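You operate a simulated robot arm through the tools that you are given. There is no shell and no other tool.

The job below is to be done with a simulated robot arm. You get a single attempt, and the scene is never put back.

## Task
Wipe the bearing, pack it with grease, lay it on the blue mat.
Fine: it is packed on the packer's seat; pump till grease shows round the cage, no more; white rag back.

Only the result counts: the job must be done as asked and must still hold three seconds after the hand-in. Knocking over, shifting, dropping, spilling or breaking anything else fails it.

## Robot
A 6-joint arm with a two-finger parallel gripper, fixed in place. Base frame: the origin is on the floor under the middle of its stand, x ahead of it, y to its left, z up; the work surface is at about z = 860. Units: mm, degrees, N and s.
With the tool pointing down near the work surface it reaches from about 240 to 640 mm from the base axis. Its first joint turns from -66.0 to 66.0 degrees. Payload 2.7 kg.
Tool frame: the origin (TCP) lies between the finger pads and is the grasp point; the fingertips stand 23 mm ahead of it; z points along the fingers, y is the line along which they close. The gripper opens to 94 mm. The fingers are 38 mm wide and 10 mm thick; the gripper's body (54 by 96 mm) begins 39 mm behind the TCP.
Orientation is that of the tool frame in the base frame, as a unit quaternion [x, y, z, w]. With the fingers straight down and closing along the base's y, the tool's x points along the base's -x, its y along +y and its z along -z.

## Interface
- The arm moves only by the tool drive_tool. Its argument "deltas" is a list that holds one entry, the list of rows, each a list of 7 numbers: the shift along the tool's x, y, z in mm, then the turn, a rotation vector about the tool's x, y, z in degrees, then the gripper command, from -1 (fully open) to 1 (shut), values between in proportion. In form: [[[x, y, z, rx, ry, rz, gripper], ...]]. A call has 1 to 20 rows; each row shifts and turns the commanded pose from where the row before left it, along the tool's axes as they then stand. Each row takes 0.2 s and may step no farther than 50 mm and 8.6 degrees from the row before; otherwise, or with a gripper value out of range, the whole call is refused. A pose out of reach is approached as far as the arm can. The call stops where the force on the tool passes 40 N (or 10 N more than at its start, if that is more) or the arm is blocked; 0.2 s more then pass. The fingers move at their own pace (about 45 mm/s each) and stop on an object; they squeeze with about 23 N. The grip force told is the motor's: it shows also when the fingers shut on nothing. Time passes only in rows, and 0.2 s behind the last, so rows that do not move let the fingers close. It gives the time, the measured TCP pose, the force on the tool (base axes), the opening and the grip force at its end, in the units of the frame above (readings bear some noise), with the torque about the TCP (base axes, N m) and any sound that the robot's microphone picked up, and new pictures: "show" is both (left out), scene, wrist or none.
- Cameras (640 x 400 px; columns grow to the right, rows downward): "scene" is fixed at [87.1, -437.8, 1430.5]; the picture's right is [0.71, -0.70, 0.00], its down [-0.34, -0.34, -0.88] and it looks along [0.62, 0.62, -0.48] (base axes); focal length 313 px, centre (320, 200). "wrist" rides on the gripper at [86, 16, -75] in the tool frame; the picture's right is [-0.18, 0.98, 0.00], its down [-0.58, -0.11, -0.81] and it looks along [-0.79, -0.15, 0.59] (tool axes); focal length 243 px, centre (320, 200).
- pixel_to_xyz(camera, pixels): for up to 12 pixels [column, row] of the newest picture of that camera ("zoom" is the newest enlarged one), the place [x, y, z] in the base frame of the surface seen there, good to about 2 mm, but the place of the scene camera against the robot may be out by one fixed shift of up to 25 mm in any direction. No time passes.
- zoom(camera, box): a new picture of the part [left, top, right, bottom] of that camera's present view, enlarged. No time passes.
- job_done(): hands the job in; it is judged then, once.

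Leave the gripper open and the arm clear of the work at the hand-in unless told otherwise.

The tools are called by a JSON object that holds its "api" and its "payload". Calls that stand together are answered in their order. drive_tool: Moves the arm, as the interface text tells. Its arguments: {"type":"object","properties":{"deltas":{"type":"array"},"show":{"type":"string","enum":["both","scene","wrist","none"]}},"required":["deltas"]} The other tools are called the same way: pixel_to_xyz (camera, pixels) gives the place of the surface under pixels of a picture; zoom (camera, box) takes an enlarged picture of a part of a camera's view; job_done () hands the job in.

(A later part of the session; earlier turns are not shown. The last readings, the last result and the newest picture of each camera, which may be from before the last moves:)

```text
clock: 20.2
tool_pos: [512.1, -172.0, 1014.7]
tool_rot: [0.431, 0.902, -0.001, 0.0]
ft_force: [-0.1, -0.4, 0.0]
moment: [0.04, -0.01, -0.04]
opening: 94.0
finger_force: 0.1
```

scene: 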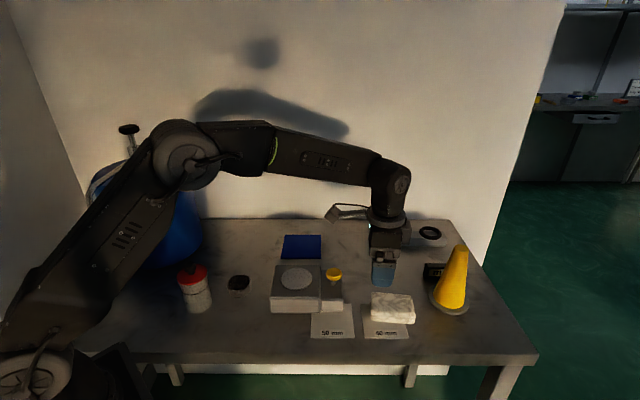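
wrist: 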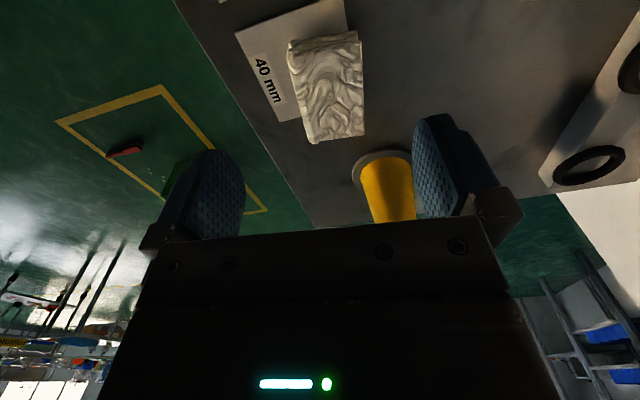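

I'll zoom on the rag and measure both layers, the top corners and the visible lower edges.

{"api": "zoom", "payload": {"camera": "wrist", "box": [270, 20, 390, 155]}}

{"api": "pixel_to_xyz", "payload": {"camera": "wrist", "pixels": [[294, 50], [358, 43], [362, 132], [313, 139], [298, 85], [360, 85], [304, 115], [361, 115], [325, 36], [290, 42], [352, 34], [330, 90]]}}

{"api": "zoom", "payload": {"camera": "scene", "box": [355, 280, 425, 345]}}

{"api": "pixel_to_xyz", "payload": {"camera": "zoom", "pixels": [[230, 100], [430, 105], [455, 250], [225, 225], [340, 255], [340, 215], [340, 180], [340, 235], [450, 140], [165, 150], [430, 350], [170, 350]]}}

```text
2.96 times, centred on (330, 88) of wrist
```

zoom: 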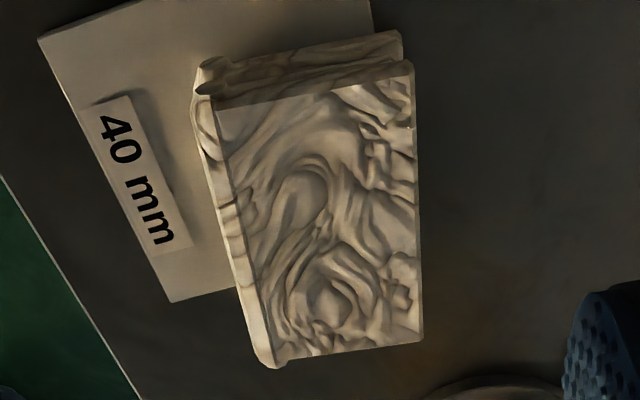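

```text
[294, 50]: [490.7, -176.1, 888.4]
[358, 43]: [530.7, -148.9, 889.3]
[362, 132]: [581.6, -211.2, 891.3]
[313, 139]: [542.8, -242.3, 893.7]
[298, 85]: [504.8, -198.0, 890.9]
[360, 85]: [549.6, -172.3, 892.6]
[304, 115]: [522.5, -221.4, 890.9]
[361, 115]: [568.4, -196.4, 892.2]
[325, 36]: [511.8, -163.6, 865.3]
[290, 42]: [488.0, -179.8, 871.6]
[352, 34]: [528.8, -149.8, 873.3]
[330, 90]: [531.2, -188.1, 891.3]
```

```text
6.15 times, centred on (390, 312) of scene
```

zoom: 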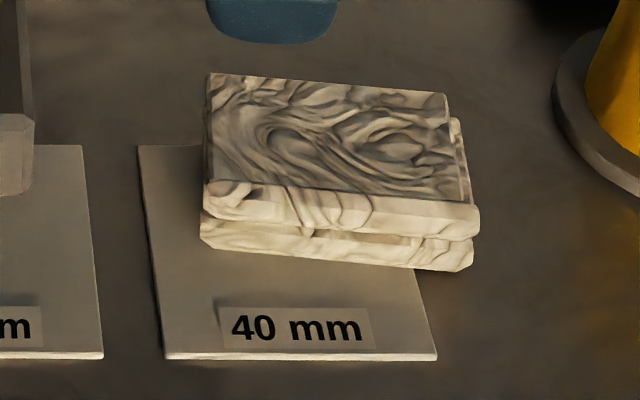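

```text
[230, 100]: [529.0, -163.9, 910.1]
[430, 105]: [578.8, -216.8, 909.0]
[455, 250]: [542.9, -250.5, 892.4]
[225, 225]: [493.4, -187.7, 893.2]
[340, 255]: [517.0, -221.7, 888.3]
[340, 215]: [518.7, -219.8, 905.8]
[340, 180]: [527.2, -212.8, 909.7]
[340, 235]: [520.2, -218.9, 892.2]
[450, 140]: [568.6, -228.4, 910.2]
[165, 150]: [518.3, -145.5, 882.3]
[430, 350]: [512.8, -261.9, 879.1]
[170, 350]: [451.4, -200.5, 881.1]
```

The rag moved only about 5 mm and the card hasn't moved. I'll remember its original place: top centre about (529.8,-197), with the scene zoom as a reference. Now I'll centre over it again and go lower, to TCP z 888 with tips near 865, so the pads take both layers.

{"api": "drive_tool", "payload": {"deltas": [[[-33, 0.8, 30, 0, 0, 0, -1], [0, 0, 40, 0, 0, 0, -1], [0, 0, 30, 0, 0, 0, -1], [0, 0, 15, 0, 0, 0, -1], [0, 0, 8, 0, 0, 0, -1], [0, 0, 0, 0, 0, 0, -1], [0, 0, 0, 0, 0, 0, -1]]]}}

```text
clock: 21.8
tool_pos: [532.9, -198.0, 892.4]
tool_rot: [0.43, 0.903, 0.0, 0.001]
ft_force: [-0.3, -0.3, 0.0]
moment: [0.01, 0.01, -0.01]
opening: 94.1
finger_force: 0.0
```

scene: 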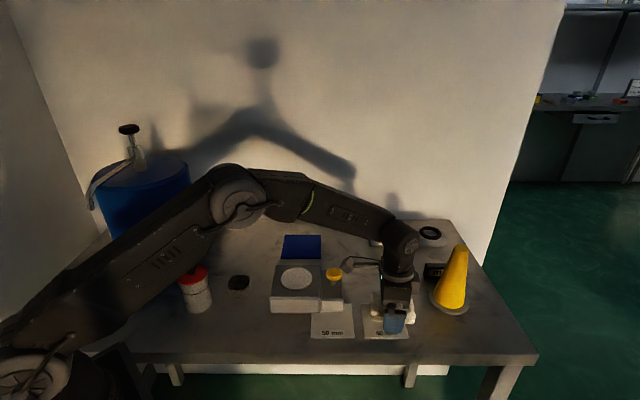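
wrist: 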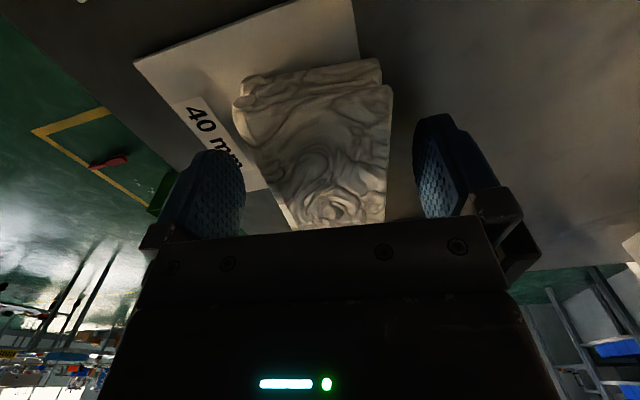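

I'm at z 892.4. I'll lower 5 mm more to about 887.5, then close.

{"api": "drive_tool", "payload": {"deltas": [[[0, 0.5, 5, 0, 0, 0, -1], [0, 0, 0, 0, 0, 0, -1], [0, 0, 0, 0, 0, 0, 1], [0, 0, 0, 0, 0, 0, 1], [0, 0, 0, 0, 0, 0, 1], [0, 0, 0, 0, 0, 0, 1], [0, 0, 0, 0, 0, 0, 1], [0, 0, 0, 0, 0, 0, 1], [0, 0, 0, 0, 0, 0, 1]]]}}

```text
clock: 23.8
tool_pos: [534.0, -198.4, 887.3]
tool_rot: [0.431, 0.902, 0.0, 0.0]
ft_force: [-0.5, 0.1, -0.9]
moment: [0.01, -0.02, -0.03]
opening: 57.1
finger_force: 23.2
```

scene: 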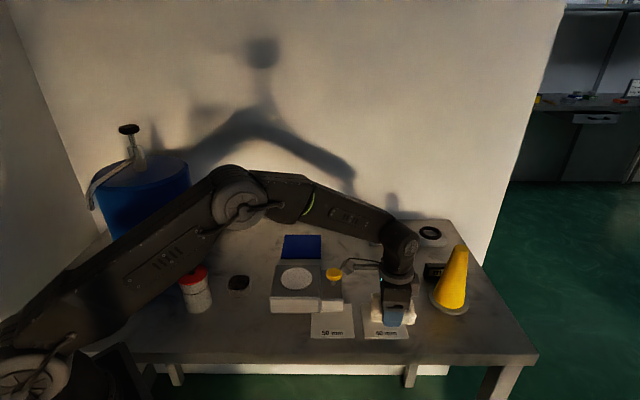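
wrist: 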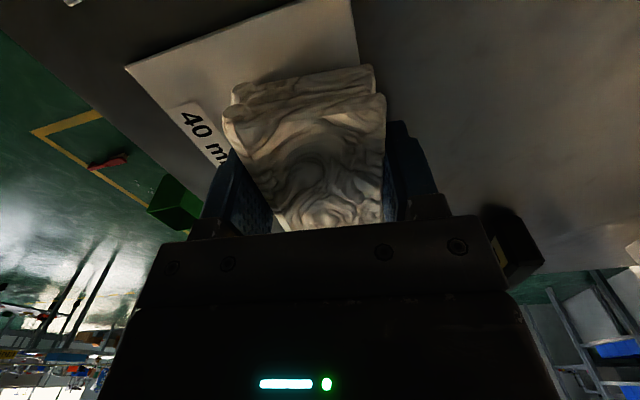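

Gripped at 57.1 mm. I'll lift slowly, only a few mm, and watch the opening.

{"api": "drive_tool", "payload": {"deltas": [[[0, 0, -1, 0, 0, 0, 1], [0, 0, -2, 0, 0, 0, 1], [0, 0, -3, 0, 0, 0, 1], [0, 0, -4, 0, 0, 0, 1], [0, 0, 0, 0, 0, 0, 1]]]}}

```text
clock: 25.0
tool_pos: [535.7, -197.1, 897.4]
tool_rot: [0.43, 0.903, 0.0, 0.0]
ft_force: [0.1, 0.1, 0.3]
moment: [-0.02, 0.01, 0.02]
opening: 57.5
finger_force: 23.9
```

scene: 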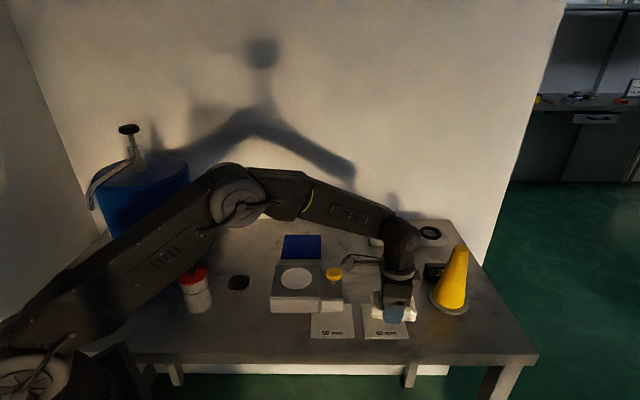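
wrist: 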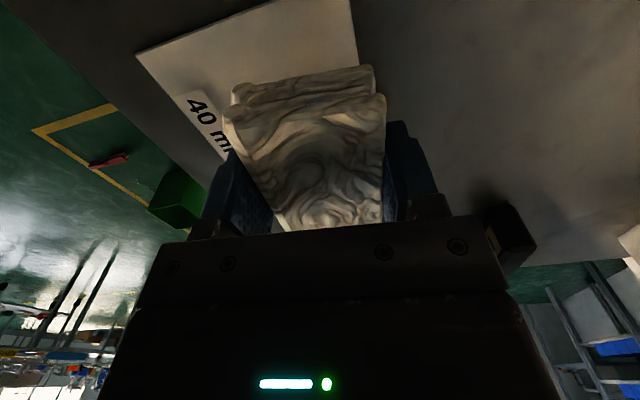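

The rag kept its place in the hand while the card moved away in the picture, so it's held. I'll raise it further at a gentle pace.

{"api": "drive_tool", "payload": {"deltas": [[[0, 0, -6, 0, 0, 0, 1], [0, 0, -10, 0, 0, 0, 1], [0, 0, -15, 0, 0, 0, 1], [0, 0, -20, 0, 0, 0, 1], [0, 0, -20, 0, 0, 0, 1], [0, 0, -20, 0, 0, 0, 1], [0, 0, -20, 0, 0, 0, 1], [0, 0, -15, 0, 0, 0, 1], [0, 0, -8, 0, 0, 0, 1], [0, 0, 0, 0, 0, 0, 1]]]}}

```text
clock: 27.2
tool_pos: [533.8, -197.6, 1031.1]
tool_rot: [0.431, 0.902, 0.0, 0.0]
ft_force: [0.2, 0.1, 0.5]
moment: [-0.01, 0.02, 0.01]
opening: 56.6
finger_force: 22.6
```

scene: 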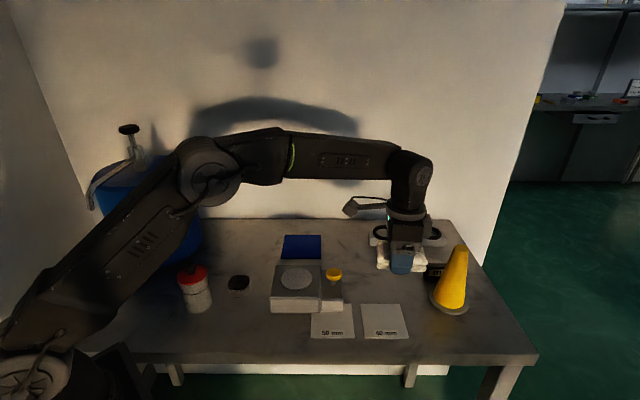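
wrist: 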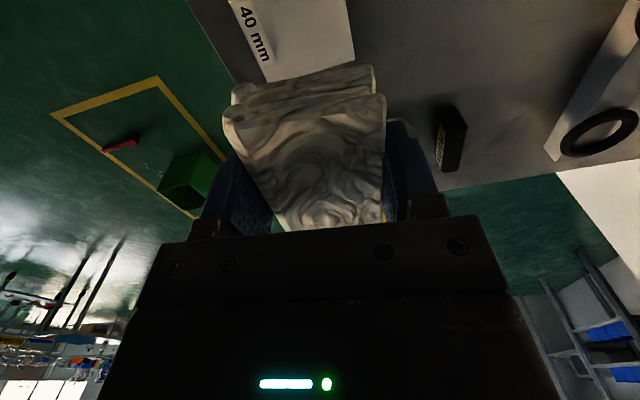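

The rag is held firmly. I'll turn 39° more so the fingers close along base x, which puts the camera on the +y side, away from the jar. Then I'll carry the rag at z 1031 to above the bearing.

{"api": "drive_tool", "payload": {"deltas": [[[0, 0, 0, 0, 0, 7.8, 1], [0, 0, 0, 0, 0, 7.8, 1], [0, 0, 0, 0, 0, 7.8, 1], [0, 0, 0, 0, 0, 7.8, 1], [0, 0, 0, 0, 0, 7.8, 1], [15, -10, 0, 0, 0, 0, 1], [25, -16.5, 0, 0, 0, 0, 1], [25, -16.5, 0, 0, 0, 0, 1], [25, -16.5, 0, 0, 0, 0, 1], [25, -16.5, 0, 0, 0, 0, 1], [25, -16.5, 0, 0, 0, 0, 1], [25, -16.5, 0, 0, 0, 0, 1], [25, -16.5, 0, 0, 0, 0, 1], [25, -16.5, 0, 0, 0, 0, 1], [25, -16.5, 0, 0, 0, 0, 1], [25, -16.5, 0, 0, 0, 0, 1], [20, -13, 0, 0, 0, 0, 1], [12, -10, 0, 0, 0, 0, 1], [0, 0, 0, 0, 0, 0, 1]]]}}

```text
clock: 31.2
tool_pos: [334.9, 98.9, 1030.0]
tool_rot: [0.707, 0.707, 0.0, 0.0]
ft_force: [0.0, 0.0, 0.0]
moment: [-0.02, 0.04, 0.0]
opening: 57.1
finger_force: 23.2
```

scene: 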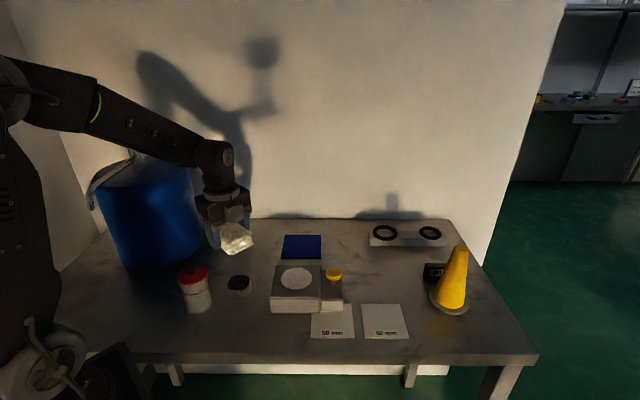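
wrist: 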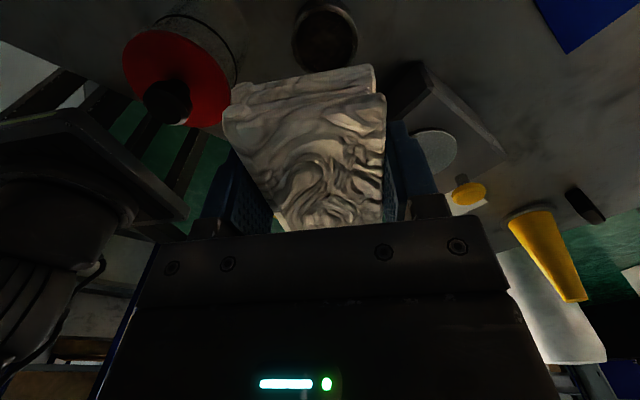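

I'm over the bearing at (335,99). I'll lower to TCP z of about 917, leaving the rag's underside about 10 mm above the bearing, and check the clearance to the jar.

{"api": "drive_tool", "payload": {"deltas": [[[0, 2, 25, 0, 0, 0, 1], [0, 0, 25, 0, 0, 0, 1], [0, 0, 25, 0, 0, 0, 1], [0, 0, 20, 0, 0, 0, 1], [0, 0, 13, 0, 0, 0, 1], [0, 0, 5, 0, 0, 0, 1], [0, 0, 0, 0, 0, 0, 1]]]}}

{"api": "zoom", "payload": {"camera": "scene", "box": [160, 200, 300, 320]}}

```text
clock: 32.8
tool_pos: [337.4, 99.5, 918.7]
tool_rot: [0.707, 0.707, -0.001, -0.001]
ft_force: [-0.3, 0.3, -0.2]
moment: [-0.02, 0.02, 0.02]
opening: 57.1
finger_force: 22.8
```

scene: 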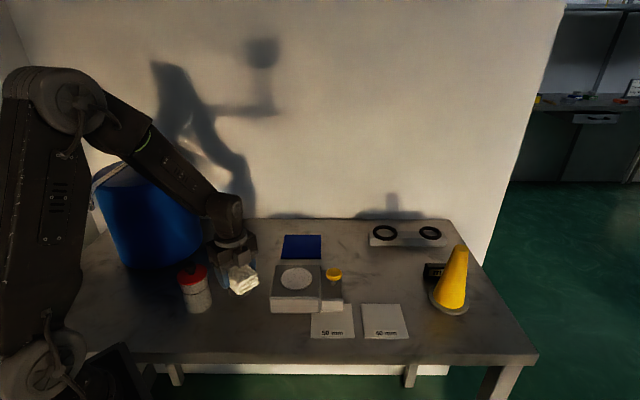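
wrist: 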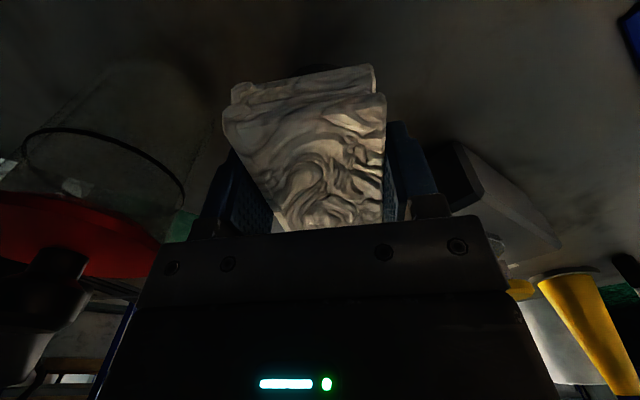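

```text
3.33 times, centred on (230, 260) of scene
```

zoom: 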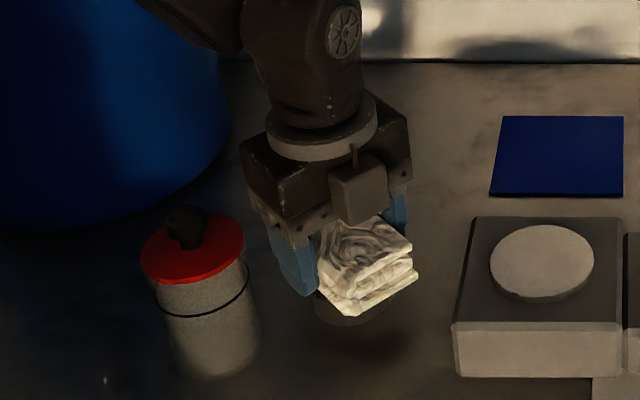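

The jar is clear. I'll lower in small steps and watch the force for contact with the bearing.

{"api": "drive_tool", "payload": {"deltas": [[[0, 0, 2, 0, 0, 0, 1], [0, 0, 2, 0, 0, 0, 1], [0, 0, 2, 0, 0, 0, 1], [0, 0, 2, 0, 0, 0, 1], [0, 0, 1, 0, 0, 0, 1], [0, 0, 0, 0, 0, 0, 1]]], "show": "scene"}}

```text
clock: 34.2
tool_pos: [337.1, 98.3, 908.9]
tool_rot: [0.707, 0.707, 0.001, 0.0]
ft_force: [0.3, 0.5, -0.9]
moment: [0.03, -0.01, 0.0]
opening: 56.9
finger_force: 22.7
```

scene: 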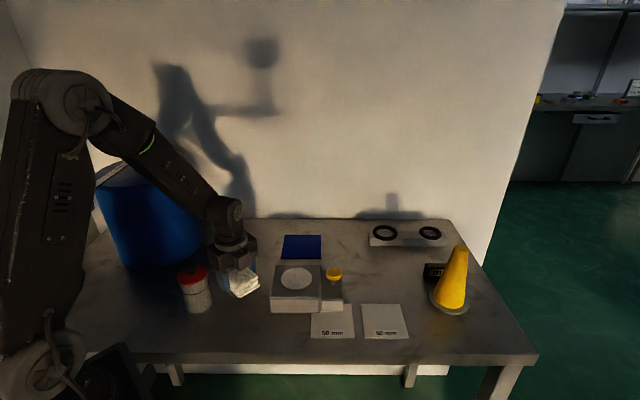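

No clear contact yet (force under 1 N). I'll lower millimetre by millimetre.

{"api": "drive_tool", "payload": {"deltas": [[[0, 0, 1, 0, 0, 0, 1], [0, 0, 0, 0, 0, 0, 1]]], "show": "none"}}

{"api": "drive_tool", "payload": {"deltas": [[[0, 0, 1, 0, 0, 0, 1], [0, 0, 0, 0, 0, 0, 1]]], "show": "none"}}

{"api": "drive_tool", "payload": {"deltas": [[[0, 0, 1, 0, 0, 0, 1], [0, 0, 0, 0, 0, 0, 1]]], "show": "scene"}}

```text
clock: 34.8
tool_pos: [337.5, 98.2, 908.7]
tool_rot: [0.707, 0.707, 0.0, -0.001]
ft_force: [-0.6, 0.2, 0.2]
moment: [-0.01, -0.01, 0.01]
opening: 57.1
finger_force: 23.1
```

```text
clock: 35.4
tool_pos: [337.7, 98.8, 907.3]
tool_rot: [0.707, 0.707, 0.0, 0.0]
ft_force: [-0.4, -0.2, 0.0]
moment: [-0.03, -0.01, -0.01]
opening: 57.2
finger_force: 22.6
```

```text
clock: 36.0
tool_pos: [339.0, 99.5, 906.3]
tool_rot: [0.707, 0.707, 0.0, -0.001]
ft_force: [0.3, -0.6, 2.8]
moment: [-0.02, 0.01, -0.01]
opening: 57.2
finger_force: 22.9
```

scene: 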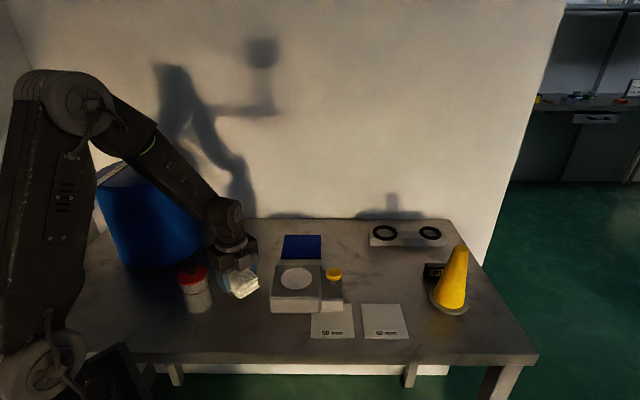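

Contact is at z 906.3 with about 2.8 N. I'll rub gently along base y (tool x) ±14 mm and watch the forces.

{"api": "drive_tool", "payload": {"deltas": [[[7, 0, 0, 0, 0, 0, 1], [7, 0, 0, 0, 0, 0, 1], [-7, 0, 0, 0, 0, 0, 1], [-7, 0, 0, 0, 0, 0, 1], [-7, 0, 0, 0, 0, 0, 1], [-7, 0, 0, 0, 0, 0, 1], [7, 0, 0, 0, 0, 0, 1], [7, 0, 0, 0, 0, 0, 1], [0, 0, 0, 0, 0, 0, 1]]]}}

```text
clock: 38.0
tool_pos: [337.5, 98.5, 906.0]
tool_rot: [0.707, 0.707, 0.001, 0.0]
ft_force: [-0.5, -8.9, 17.7]
moment: [-0.19, -0.09, -0.03]
opening: 57.3
finger_force: 23.2
```

scene: 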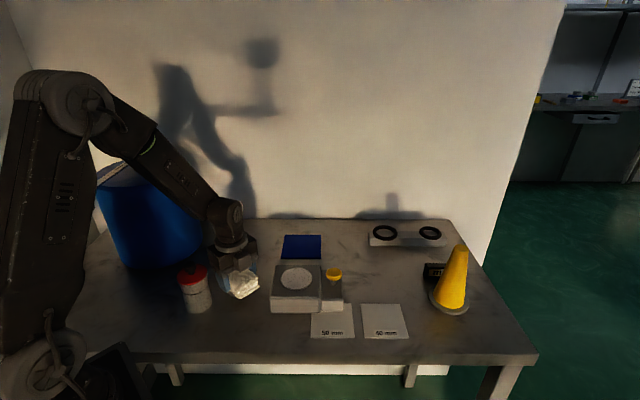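
wrist: 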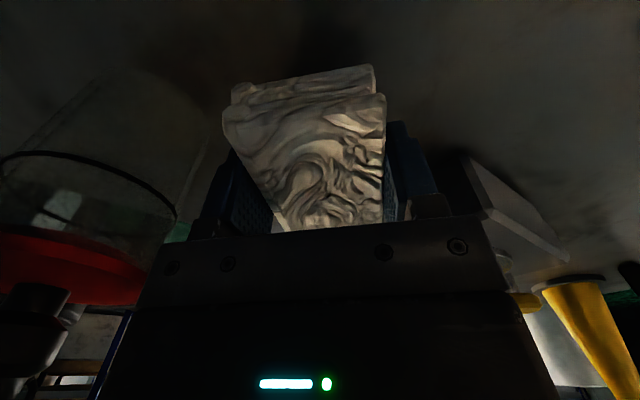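

There's firm rubbing contact now: 17.7 N down with about 9 N of drag. I'll ease off a little and rub a couple more strokes, including a small crosswise stroke toward +x only. Then I'll lift and look at the bearing.

{"api": "drive_tool", "payload": {"deltas": [[[-7, 0, -0.3, 0, 0, 0, 1], [-7, 0, 0, 0, 0, 0, 1], [7, 0, 0, 0, 0, 0, 1], [7, 0, 0, 0, 0, 0, 1], [7, 0, 0, 0, 0, 0, 1], [7, 0, 0, 0, 0, 0, 1], [-7, 0, 0, 0, 0, 0, 1], [-7, 0, 0, 0, 0, 0, 1], [-7, 0, 0, 0, 0, 0, 1], [-7, 0, 0, 0, 0, 0, 1], [7, 0, 0, 0, 0, 0, 1], [7, 0, 0, 0, 0, 0, 1], [0, 0, 0, 0, 0, 0, 1]]], "show": "scene"}}

```text
clock: 40.8
tool_pos: [338.4, 98.6, 905.4]
tool_rot: [0.707, 0.707, 0.0, 0.001]
ft_force: [0.3, 0.2, -0.2]
moment: [0.0, 0.03, -0.01]
opening: 57.1
finger_force: 23.0
```

scene: 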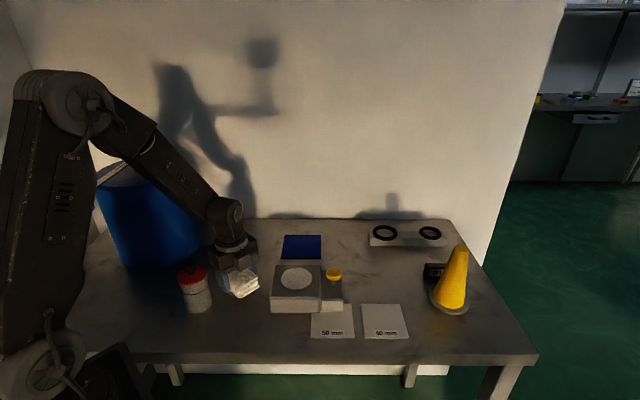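

The force has dropped to zero, so either the rag shifted in the grip or the bearing moved. I'll lift straight up to look.

{"api": "drive_tool", "payload": {"deltas": [[[0, 0, -8, 0, 0, 0, 1], [0, 0, -20, 0, 0, 0, 1], [0, 0, -30, 0, 0, 0, 1], [0, 0, -30, 0, 0, 0, 1], [0, 0, -20, 0, 0, 0, 1], [0, 0, -12, 0, 0, 0, 1], [0, 0, 0, 0, 0, 0, 1]]]}}

{"api": "zoom", "payload": {"camera": "scene", "box": [170, 200, 290, 310]}}

{"api": "zoom", "payload": {"camera": "scene", "box": [210, 265, 270, 303]}}

{"api": "zoom", "payload": {"camera": "wrist", "box": [270, 0, 390, 75]}}

```text
clock: 42.4
tool_pos: [338.0, 98.9, 1027.4]
tool_rot: [0.707, 0.707, -0.001, 0.0]
ft_force: [0.1, 0.1, 0.3]
moment: [0.0, 0.0, -0.01]
opening: 57.2
finger_force: 22.5
```

scene: 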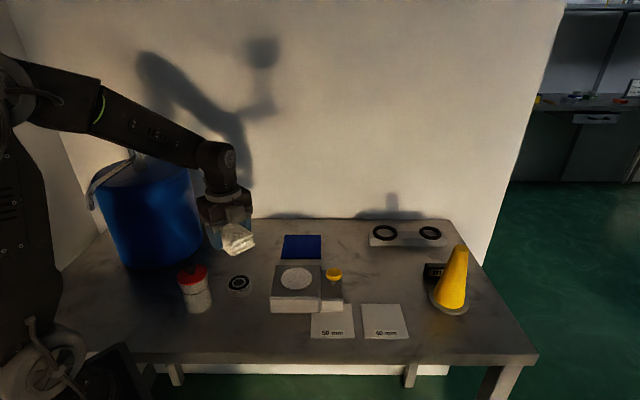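
wrist: 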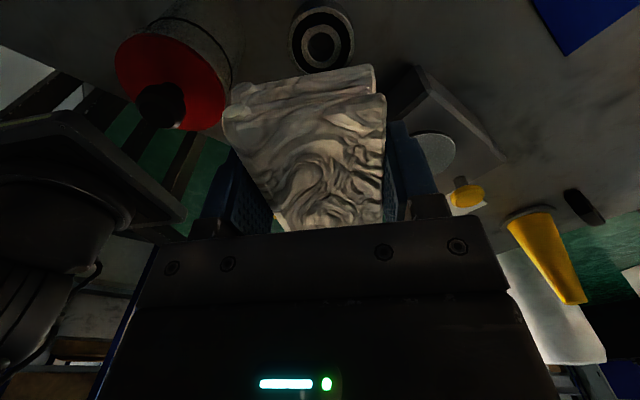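

```text
3.64 times, centred on (230, 255) of scene
```

zoom: 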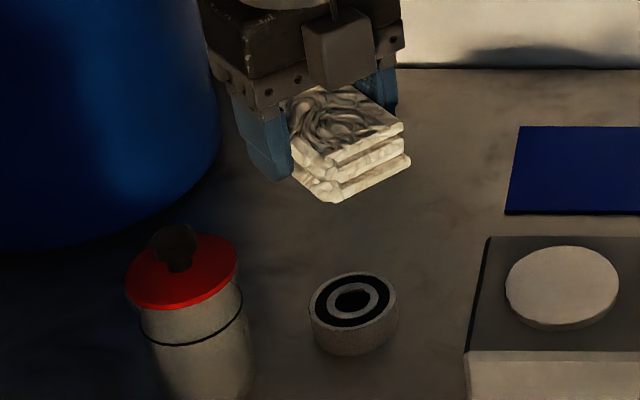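

```text
10.53 times, centred on (240, 284) of scene
```

zoom: 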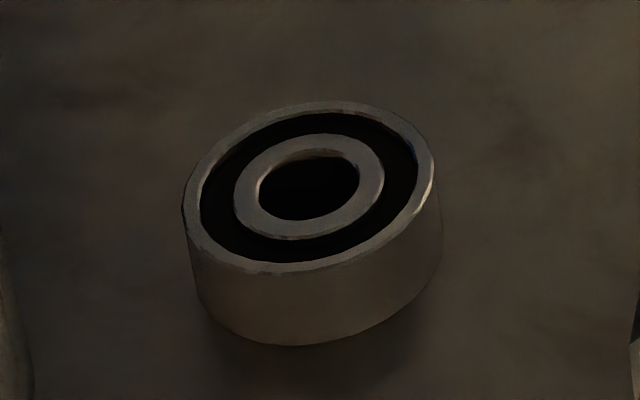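

```text
5.33 times, centred on (330, 38) of wrist
```

zoom: 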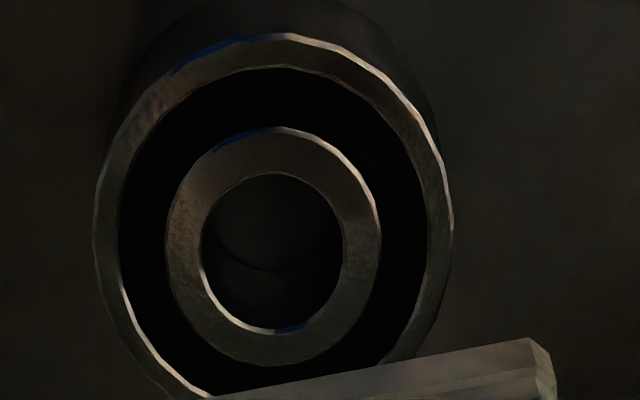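

The grime is gone. The inner and outer rings show clean with a dark gap between them, and the bearing hasn't moved. Now I'll carry the rag back at the same height to over its place and undo the 39° turn.

{"api": "drive_tool", "payload": {"deltas": [[[-14, 9, 0, 0, 0, 0, 1], [-25, 16, 0, 0, 0, 0, 1], [-25, 16, 0, 0, 0, 0, 1], [-25, 16, 0, 0, 0, 0, 1], [-25, 16, 0, 0, 0, 0, 1], [-25, 16, 0, 0, 0, 0, 1], [-25, 16, 0, 0, 0, 0, 1], [-25, 16, 0, 0, 0, 0, 1], [-25, 16, 0, 0, 0, 0, 1], [-25, 16, 0, 0, 0, 0, 1], [-25, 16, 0, 0, 0, 0, 1], [-20, 13, 0, 0, 0, 0, 1], [-14.5, 9, 0, 0, 0, 0, 1], [0, 0, 0, 0, 0, -7.8, 1], [0, 0, 0, 0, 0, -7.8, 1], [0, 0, 0, 0, 0, -7.8, 1], [0, 0, 0, 0, 0, -7.8, 1], [0, 0, 0, 0, 0, -7.8, 1], [0, 0, 0, 0, 0, 0, 1]]]}}

```text
clock: 46.4
tool_pos: [529.0, -198.4, 1026.5]
tool_rot: [0.43, 0.903, 0.0, 0.001]
ft_force: [-0.9, 0.8, -0.6]
moment: [0.01, 0.04, -0.01]
opening: 57.2
finger_force: 22.3
```

scene: 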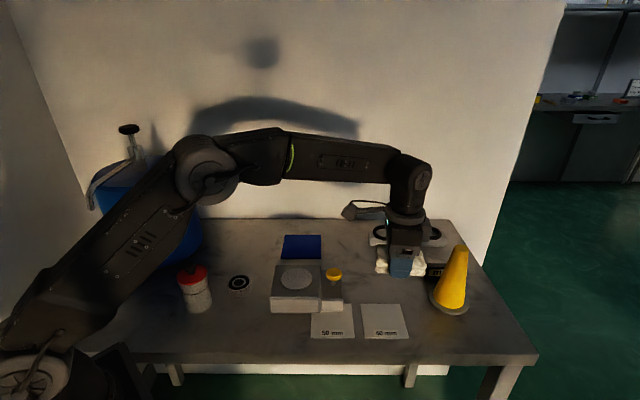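
wrist: 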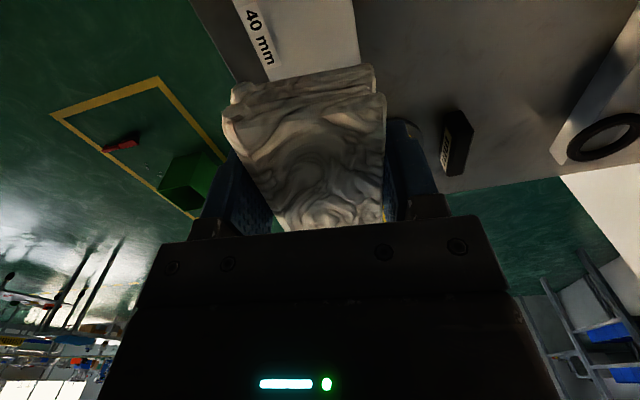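

The rag is over its place. I'll lower to TCP z of about 896, then approach contact slowly.

{"api": "drive_tool", "payload": {"deltas": [[[-0.9, -0.7, 15, 0, 0, 0, 1], [0, 0, 25, 0, 0, 0, 1], [0, 0, 25, 0, 0, 0, 1], [0, 0, 25, 0, 0, 0, 1], [0, 0, 20, 0, 0, 0, 1], [0, 0, 13, 0, 0, 0, 1], [0, 0, 7, 0, 0, 0, 1], [0, 0, 0, 0, 0, 0, 1]]]}}

```text
clock: 48.2
tool_pos: [529.0, -201.1, 896.5]
tool_rot: [0.43, 0.903, 0.0, 0.001]
ft_force: [0.3, -0.5, -0.5]
moment: [0.01, 0.02, -0.01]
opening: 57.1
finger_force: 23.0
```

scene: 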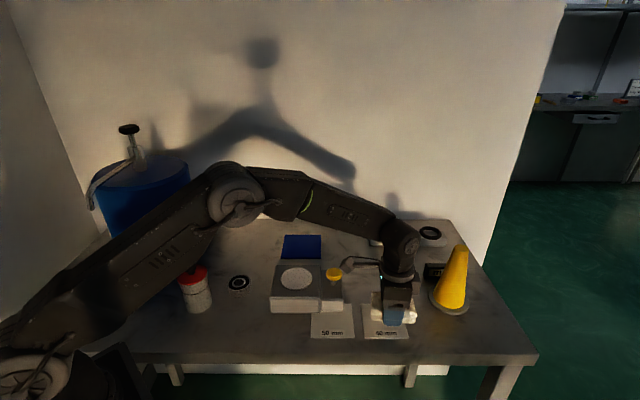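
wrist: 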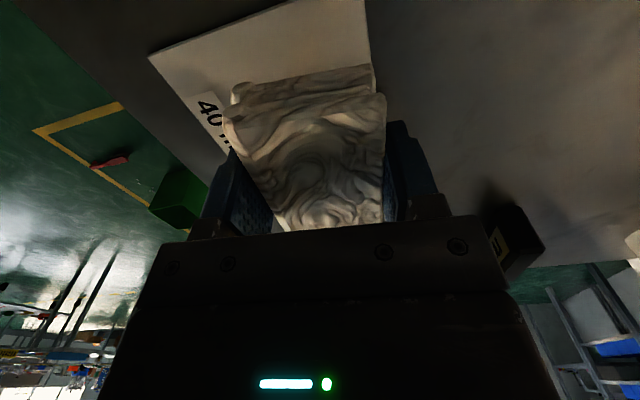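

I'll lower the last part in 2 mm then 1 mm steps and read the force.

{"api": "drive_tool", "payload": {"deltas": [[[0, 0, 2, 0, 0, 0, 1], [0, 0, 2, 0, 0, 0, 1], [0, 0, 2, 0, 0, 0, 1], [0, 0, 1, 0, 0, 0, 1], [0, 0, 0, 0, 0, 0, 1]]], "show": "none"}}

{"api": "drive_tool", "payload": {"deltas": [[[0, 0, 1, 0, 0, 0, 1], [0, 0, 0, 0, 0, 0, 1]]], "show": "none"}}

```text
clock: 49.4
tool_pos: [528.5, -200.5, 888.7]
tool_rot: [0.43, 0.903, 0.0, 0.0]
ft_force: [-0.2, 0.1, 0.5]
moment: [-0.05, 0.03, -0.01]
opening: 57.0
finger_force: 23.0
```

```text
clock: 50.0
tool_pos: [528.3, -200.1, 887.1]
tool_rot: [0.43, 0.903, 0.0, 0.0]
ft_force: [-0.4, -0.8, -0.1]
moment: [0.01, 0.01, 0.02]
opening: 57.1
finger_force: 23.3
```

There's no contact yet at 887, which is the height where I gripped it, so the rag is at most about 1 mm up. I'll open here.

{"api": "drive_tool", "payload": {"deltas": [[[0, 0, 0.5, 0, 0, 0, 1], [0, 0, 0, 0, 0, 0, 0.5], [0, 0, 0, 0, 0, 0, -1], [0, 0, 0, 0, 0, 0, -1], [0, 0, 0, 0, 0, 0, -1], [0, 0, 0, 0, 0, 0, -1], [0, 0, 0, 0, 0, 0, -1]]]}}

```text
clock: 51.6
tool_pos: [528.4, -200.6, 887.9]
tool_rot: [0.43, 0.903, 0.0, 0.0]
ft_force: [-0.2, -0.4, 0.4]
moment: [0.03, 0.02, -0.04]
opening: 93.8
finger_force: 0.1
```

scene: 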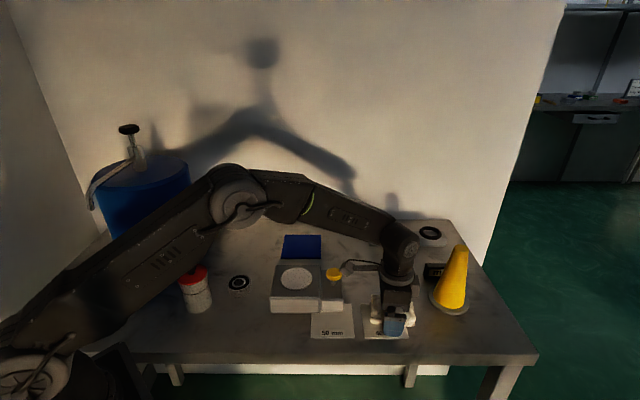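
wrist: 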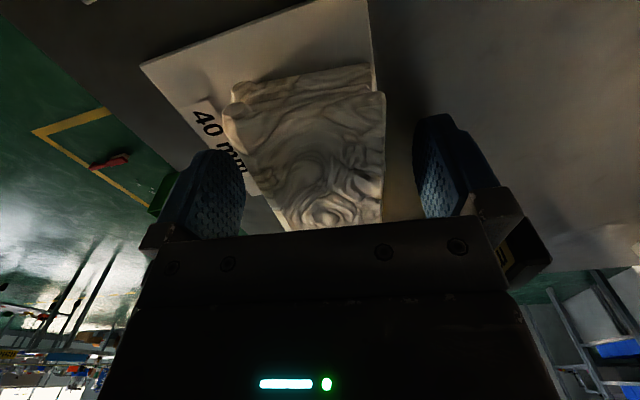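

The fingers are open and the rag is lying on the card. I'll lift straight up and compare its place with the first picture.

{"api": "drive_tool", "payload": {"deltas": [[[0, 0, -15, 0, 0, 0, -1], [0, 0, -35, 0, 0, 0, -1], [0, 0, -40, 0, 0, 0, -1], [30, 0, -30, 0, 0, 0, -1], [30, 0, 0, 0, 0, 0, -1], [0, 0, 0, 0, 0, 0, -1]]]}}

{"api": "zoom", "payload": {"camera": "scene", "box": [355, 280, 425, 345]}}

{"api": "pixel_to_xyz", "payload": {"camera": "zoom", "pixels": [[210, 92], [440, 108], [470, 212], [205, 198], [470, 278], [203, 255], [455, 135], [320, 150]]}}

```text
clock: 53.0
tool_pos: [491.2, -153.4, 1007.5]
tool_rot: [0.43, 0.903, 0.0, 0.0]
ft_force: [-0.6, -0.7, -0.6]
moment: [-0.02, 0.02, -0.04]
opening: 93.9
finger_force: 0.0
```

scene: 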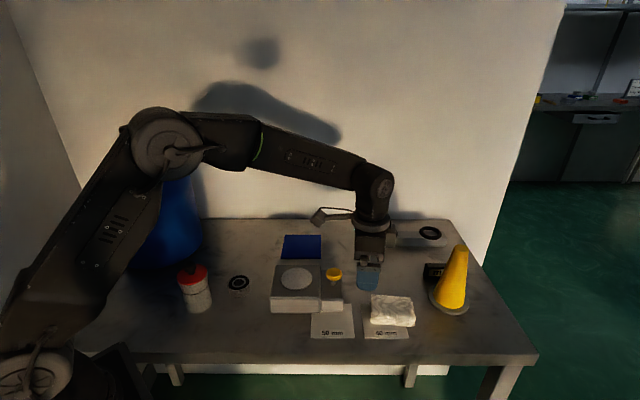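
wrist: 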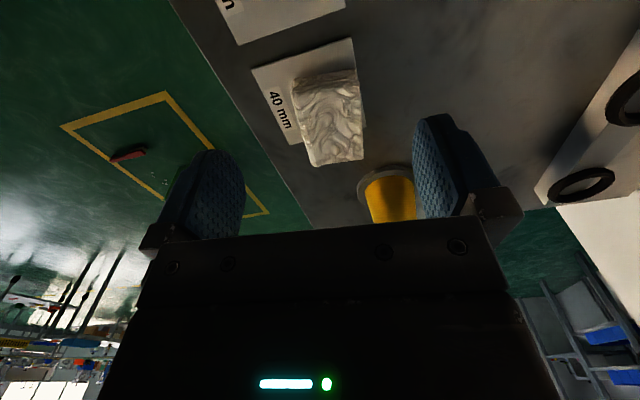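

```text
6.15 times, centred on (390, 312) of scene
```

zoom: 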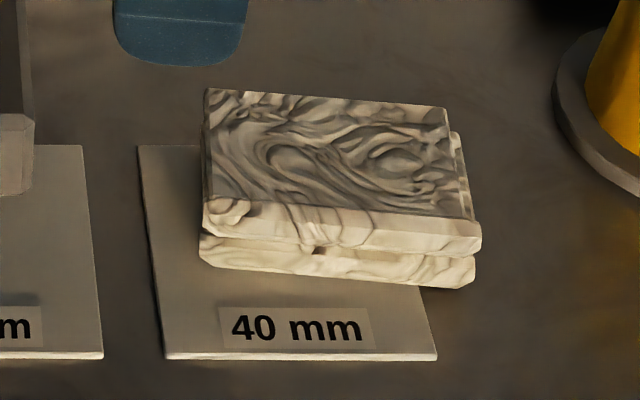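

```text
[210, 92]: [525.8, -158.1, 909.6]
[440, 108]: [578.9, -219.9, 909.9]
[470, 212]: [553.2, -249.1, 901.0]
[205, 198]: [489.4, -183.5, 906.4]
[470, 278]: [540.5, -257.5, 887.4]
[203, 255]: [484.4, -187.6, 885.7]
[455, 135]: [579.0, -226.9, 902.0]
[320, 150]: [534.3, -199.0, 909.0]
```

The rag is back within about 1 mm of its start and the cards haven't moved. Next is the bearing, so I'll measure its rim and the seat's rim again, taking the wrist-to-scene shift into account.

{"api": "zoom", "payload": {"camera": "scene", "box": [260, 255, 360, 320]}}

{"api": "pixel_to_xyz", "payload": {"camera": "zoom", "pixels": [[148, 145], [328, 145], [237, 82], [237, 203], [175, 105], [300, 185], [175, 185], [300, 105], [470, 95], [430, 110], [510, 110], [470, 130]]}}

{"api": "zoom", "payload": {"camera": "scene", "box": [210, 265, 270, 303]}}

{"api": "pixel_to_xyz", "payload": {"camera": "zoom", "pixels": [[192, 205], [427, 180], [330, 108], [285, 266], [210, 165], [412, 225], [240, 130], [375, 250], [240, 200], [380, 180], [220, 210], [405, 175]]}}

```text
6.15 times, centred on (310, 288) of scene
```

zoom: 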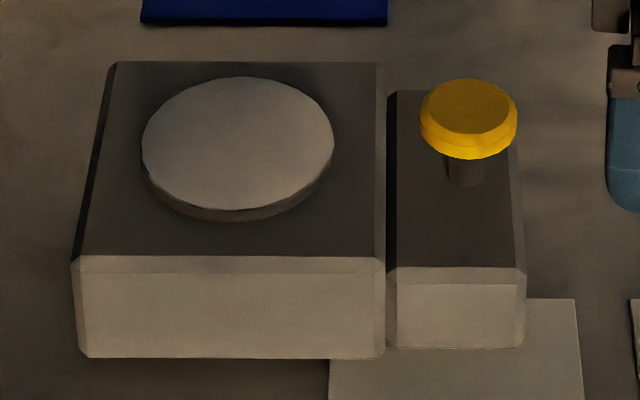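

```text
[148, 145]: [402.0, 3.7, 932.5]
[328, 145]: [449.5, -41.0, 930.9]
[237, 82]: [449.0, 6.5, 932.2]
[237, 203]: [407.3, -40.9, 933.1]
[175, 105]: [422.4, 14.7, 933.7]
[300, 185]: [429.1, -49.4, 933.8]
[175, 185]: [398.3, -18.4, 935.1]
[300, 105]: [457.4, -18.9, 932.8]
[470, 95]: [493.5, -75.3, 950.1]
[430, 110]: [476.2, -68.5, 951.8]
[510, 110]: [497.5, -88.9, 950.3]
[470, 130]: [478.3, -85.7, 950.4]
```

```text
10.53 times, centred on (240, 284) of scene
```

zoom: 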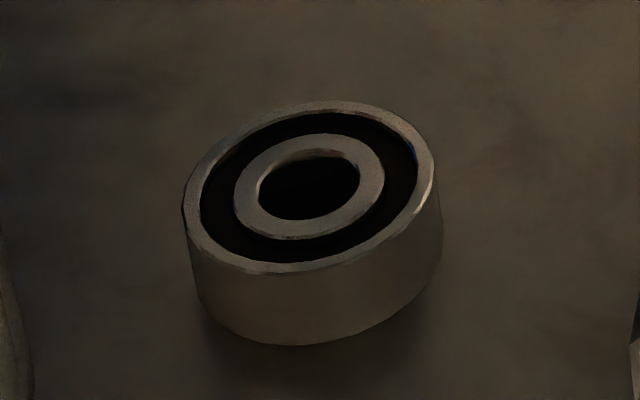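

```text
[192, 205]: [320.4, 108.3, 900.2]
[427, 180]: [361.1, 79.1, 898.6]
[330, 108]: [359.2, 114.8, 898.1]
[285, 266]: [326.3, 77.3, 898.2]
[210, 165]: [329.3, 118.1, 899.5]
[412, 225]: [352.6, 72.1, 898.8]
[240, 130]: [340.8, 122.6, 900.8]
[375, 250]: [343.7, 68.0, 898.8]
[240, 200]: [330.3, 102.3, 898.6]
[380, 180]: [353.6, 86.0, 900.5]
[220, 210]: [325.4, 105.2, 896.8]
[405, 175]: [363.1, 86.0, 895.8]
```

The bearing's centre works out at (336.3,100) and the seat's at about (422.5,-13). I'll turn to the x-closing orientation again and travel at about z 1030 to above the bearing. I'll open the fingers only to about 68 mm so they stay clear of the jar.

{"api": "drive_tool", "payload": {"deltas": [[[0, 0, -12, 0, 0, 7.8, -1], [0, 0, -12, 0, 0, 7.8, -1], [0, 0, 0, 0, 0, 7.8, -0.45], [0, 0, 0, 0, 0, 7.8, -0.45], [0, 0, 0, 0, 0, 7.8, -0.45], [36, -22, 0, 0, 0, 0, -0.45], [36, -22, 0, 0, 0, 0, -0.45], [36, -22, 0, 0, 0, 0, -0.45], [36, -22, 0, 0, 0, 0, -0.45], [36, -22, 0, 0, 0, 0, -0.45], [36, -22, 0, 0, 0, 0, -0.45], [37, -23, 0, 0, 0, 0, -0.45], [0, 0, 0, 0, 0, 0, -0.45], [0, 0, 0, 0, 0, 0, -0.45]]]}}

```text
clock: 56.0
tool_pos: [338.2, 98.5, 1032.5]
tool_rot: [0.707, 0.707, 0.0, 0.0]
ft_force: [0.6, -0.3, -0.1]
moment: [0.03, 0.0, 0.01]
opening: 68.4
finger_force: 0.1
```

scene: 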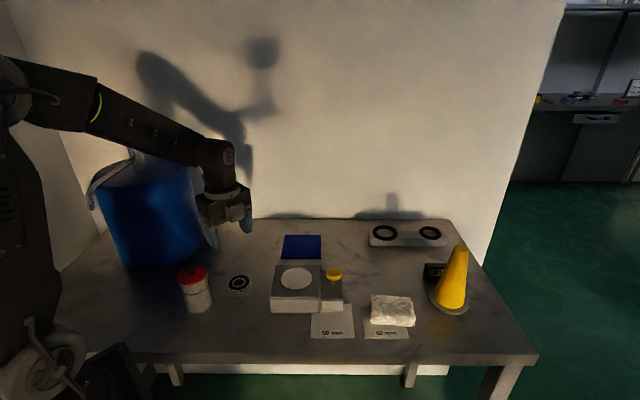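
wrist: 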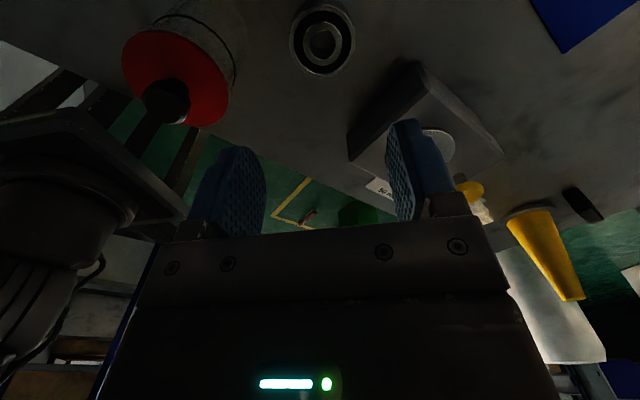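

In the wrist picture the bearing at (321,40) is centred on the fingers' column. I'll measure the rim from here.

{"api": "zoom", "payload": {"camera": "wrist", "box": [280, 0, 364, 84]}}

{"api": "pixel_to_xyz", "payload": {"camera": "wrist", "pixels": [[291, 40], [353, 40], [320, 8], [322, 70], [300, 20], [343, 60], [300, 60], [343, 18], [322, 40], [310, 41], [334, 41], [322, 55]]}}

```text
4.76 times, centred on (322, 42) of wrist
```

zoom: 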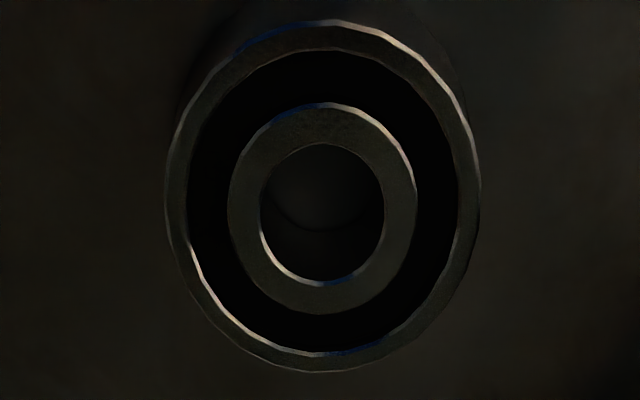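

```text
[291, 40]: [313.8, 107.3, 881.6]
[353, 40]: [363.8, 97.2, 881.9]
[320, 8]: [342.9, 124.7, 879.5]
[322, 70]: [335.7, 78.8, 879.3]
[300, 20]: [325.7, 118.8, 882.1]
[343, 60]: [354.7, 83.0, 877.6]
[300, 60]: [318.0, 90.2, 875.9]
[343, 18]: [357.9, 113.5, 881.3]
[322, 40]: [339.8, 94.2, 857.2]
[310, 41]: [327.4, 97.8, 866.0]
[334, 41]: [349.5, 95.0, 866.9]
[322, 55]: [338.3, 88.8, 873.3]
```

Both views agree once edges are accounted for: bearing centre (338.7,100.7), seat centre (423.6,-12.4). I'll correct by 2 mm and lower to TCP z of about 900, then check.

{"api": "drive_tool", "payload": {"deltas": [[[2, 0.5, 30, 0, 0, 0, -0.45], [0, 0, 35, 0, 0, 0, -0.45], [0, 0, 30, 0, 0, 0, -0.45], [0, 0, 22, 0, 0, 0, -0.45], [0, 0, 12, 0, 0, 0, -0.45], [0, 0, 0, 0, 0, 0, -0.45]]]}}

{"api": "zoom", "payload": {"camera": "wrist", "box": [200, 20, 440, 220]}}

{"api": "zoom", "payload": {"camera": "scene", "box": [170, 210, 290, 310]}}

```text
clock: 57.4
tool_pos: [336.9, 101.1, 903.9]
tool_rot: [0.707, 0.707, 0.0, 0.0]
ft_force: [0.1, -0.5, 0.4]
moment: [0.01, 0.02, 0.02]
opening: 68.0
finger_force: 0.0
```

scene: 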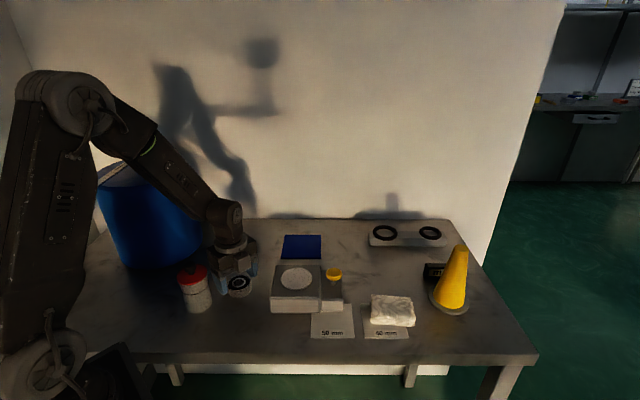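
wrist: 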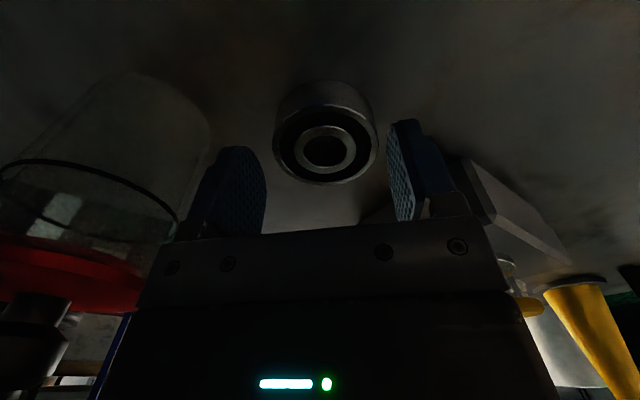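

```text
2.00 times, centred on (320, 120) of wrist
```

zoom: 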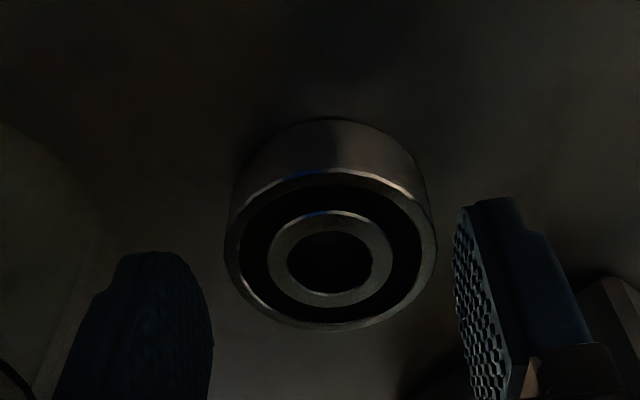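

```text
4.00 times, centred on (230, 260) of scene
```

zoom: 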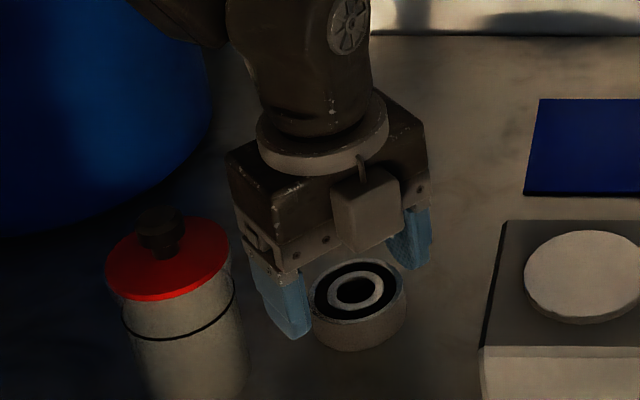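

The bearing sits about 2 mm toward the +x finger. I'll shift +2 in tool y, lower to TCP z 886 and read before closing.

{"api": "drive_tool", "payload": {"deltas": [[[0, 2, 0, 0, 0, 0, -0.45], [0, 0, 9, 0, 0, 0, -0.45], [0, 0, 6, 0, 0, 0, -0.45], [0, 0, 3, 0, 0, 0, -0.45], [0, 0, 0, 0, 0, 0, -0.45]]]}}

{"api": "zoom", "payload": {"camera": "wrist", "box": [200, 20, 440, 220]}}

```text
clock: 58.6
tool_pos: [338.8, 100.9, 884.5]
tool_rot: [0.707, 0.707, 0.0, 0.001]
ft_force: [-1.1, -0.2, 0.4]
moment: [0.01, 0.0, 0.0]
opening: 68.2
finger_force: 0.1
```

scene: 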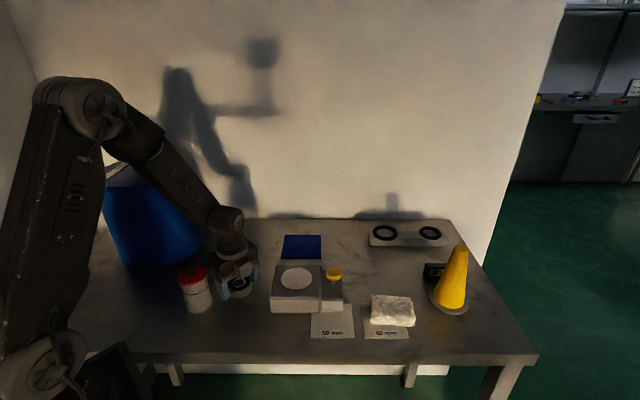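
wrist: 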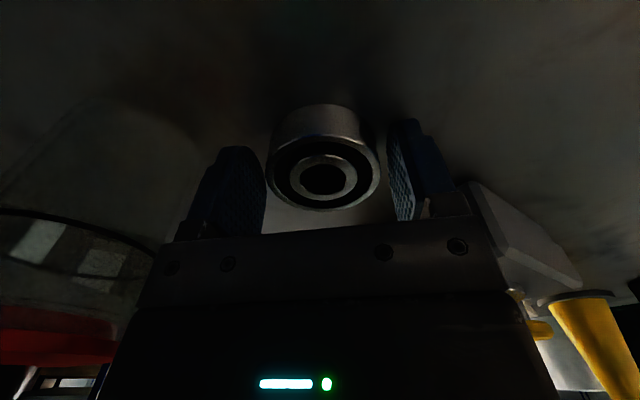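

```text
2.00 times, centred on (320, 120) of wrist
```

zoom: 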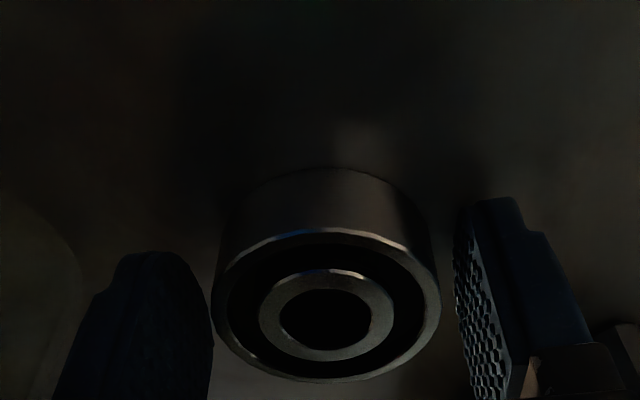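

Aligned. The tips are at about 861.5, so I'll raise 1.5 mm and close the fingers on the bearing.

{"api": "drive_tool", "payload": {"deltas": [[[0, 0.5, -1.5, 0, 0, 0, -0.45], [0, 0, 0, 0, 0, 0, -0.2], [0, 0, 0, 0, 0, 0, 0.2], [0, 0, 0, 0, 0, 0, 1], [0, 0, 0, 0, 0, 0, 1], [0, 0, 0, 0, 0, 0, 1], [0, 0, 0, 0, 0, 0, 1]]]}}

```text
clock: 60.2
tool_pos: [339.5, 101.6, 886.0]
tool_rot: [0.707, 0.707, 0.0, -0.001]
ft_force: [0.0, -0.4, 0.2]
moment: [-0.01, -0.03, 0.04]
opening: 53.8
finger_force: 22.9
```

scene: 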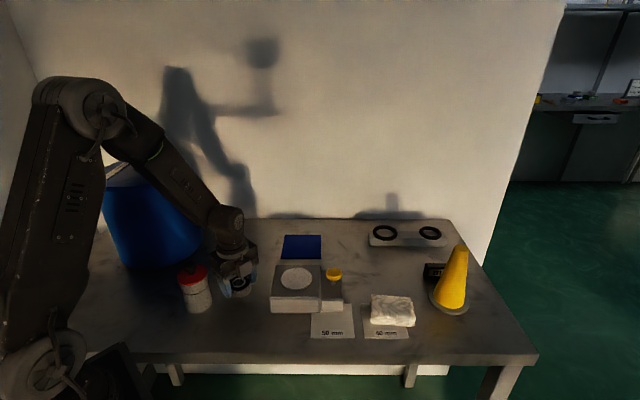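
wrist: 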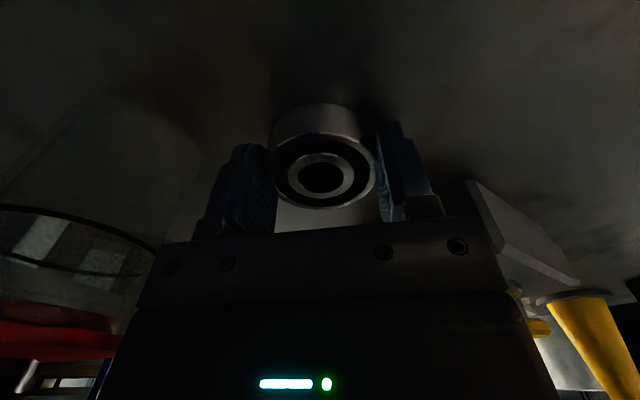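

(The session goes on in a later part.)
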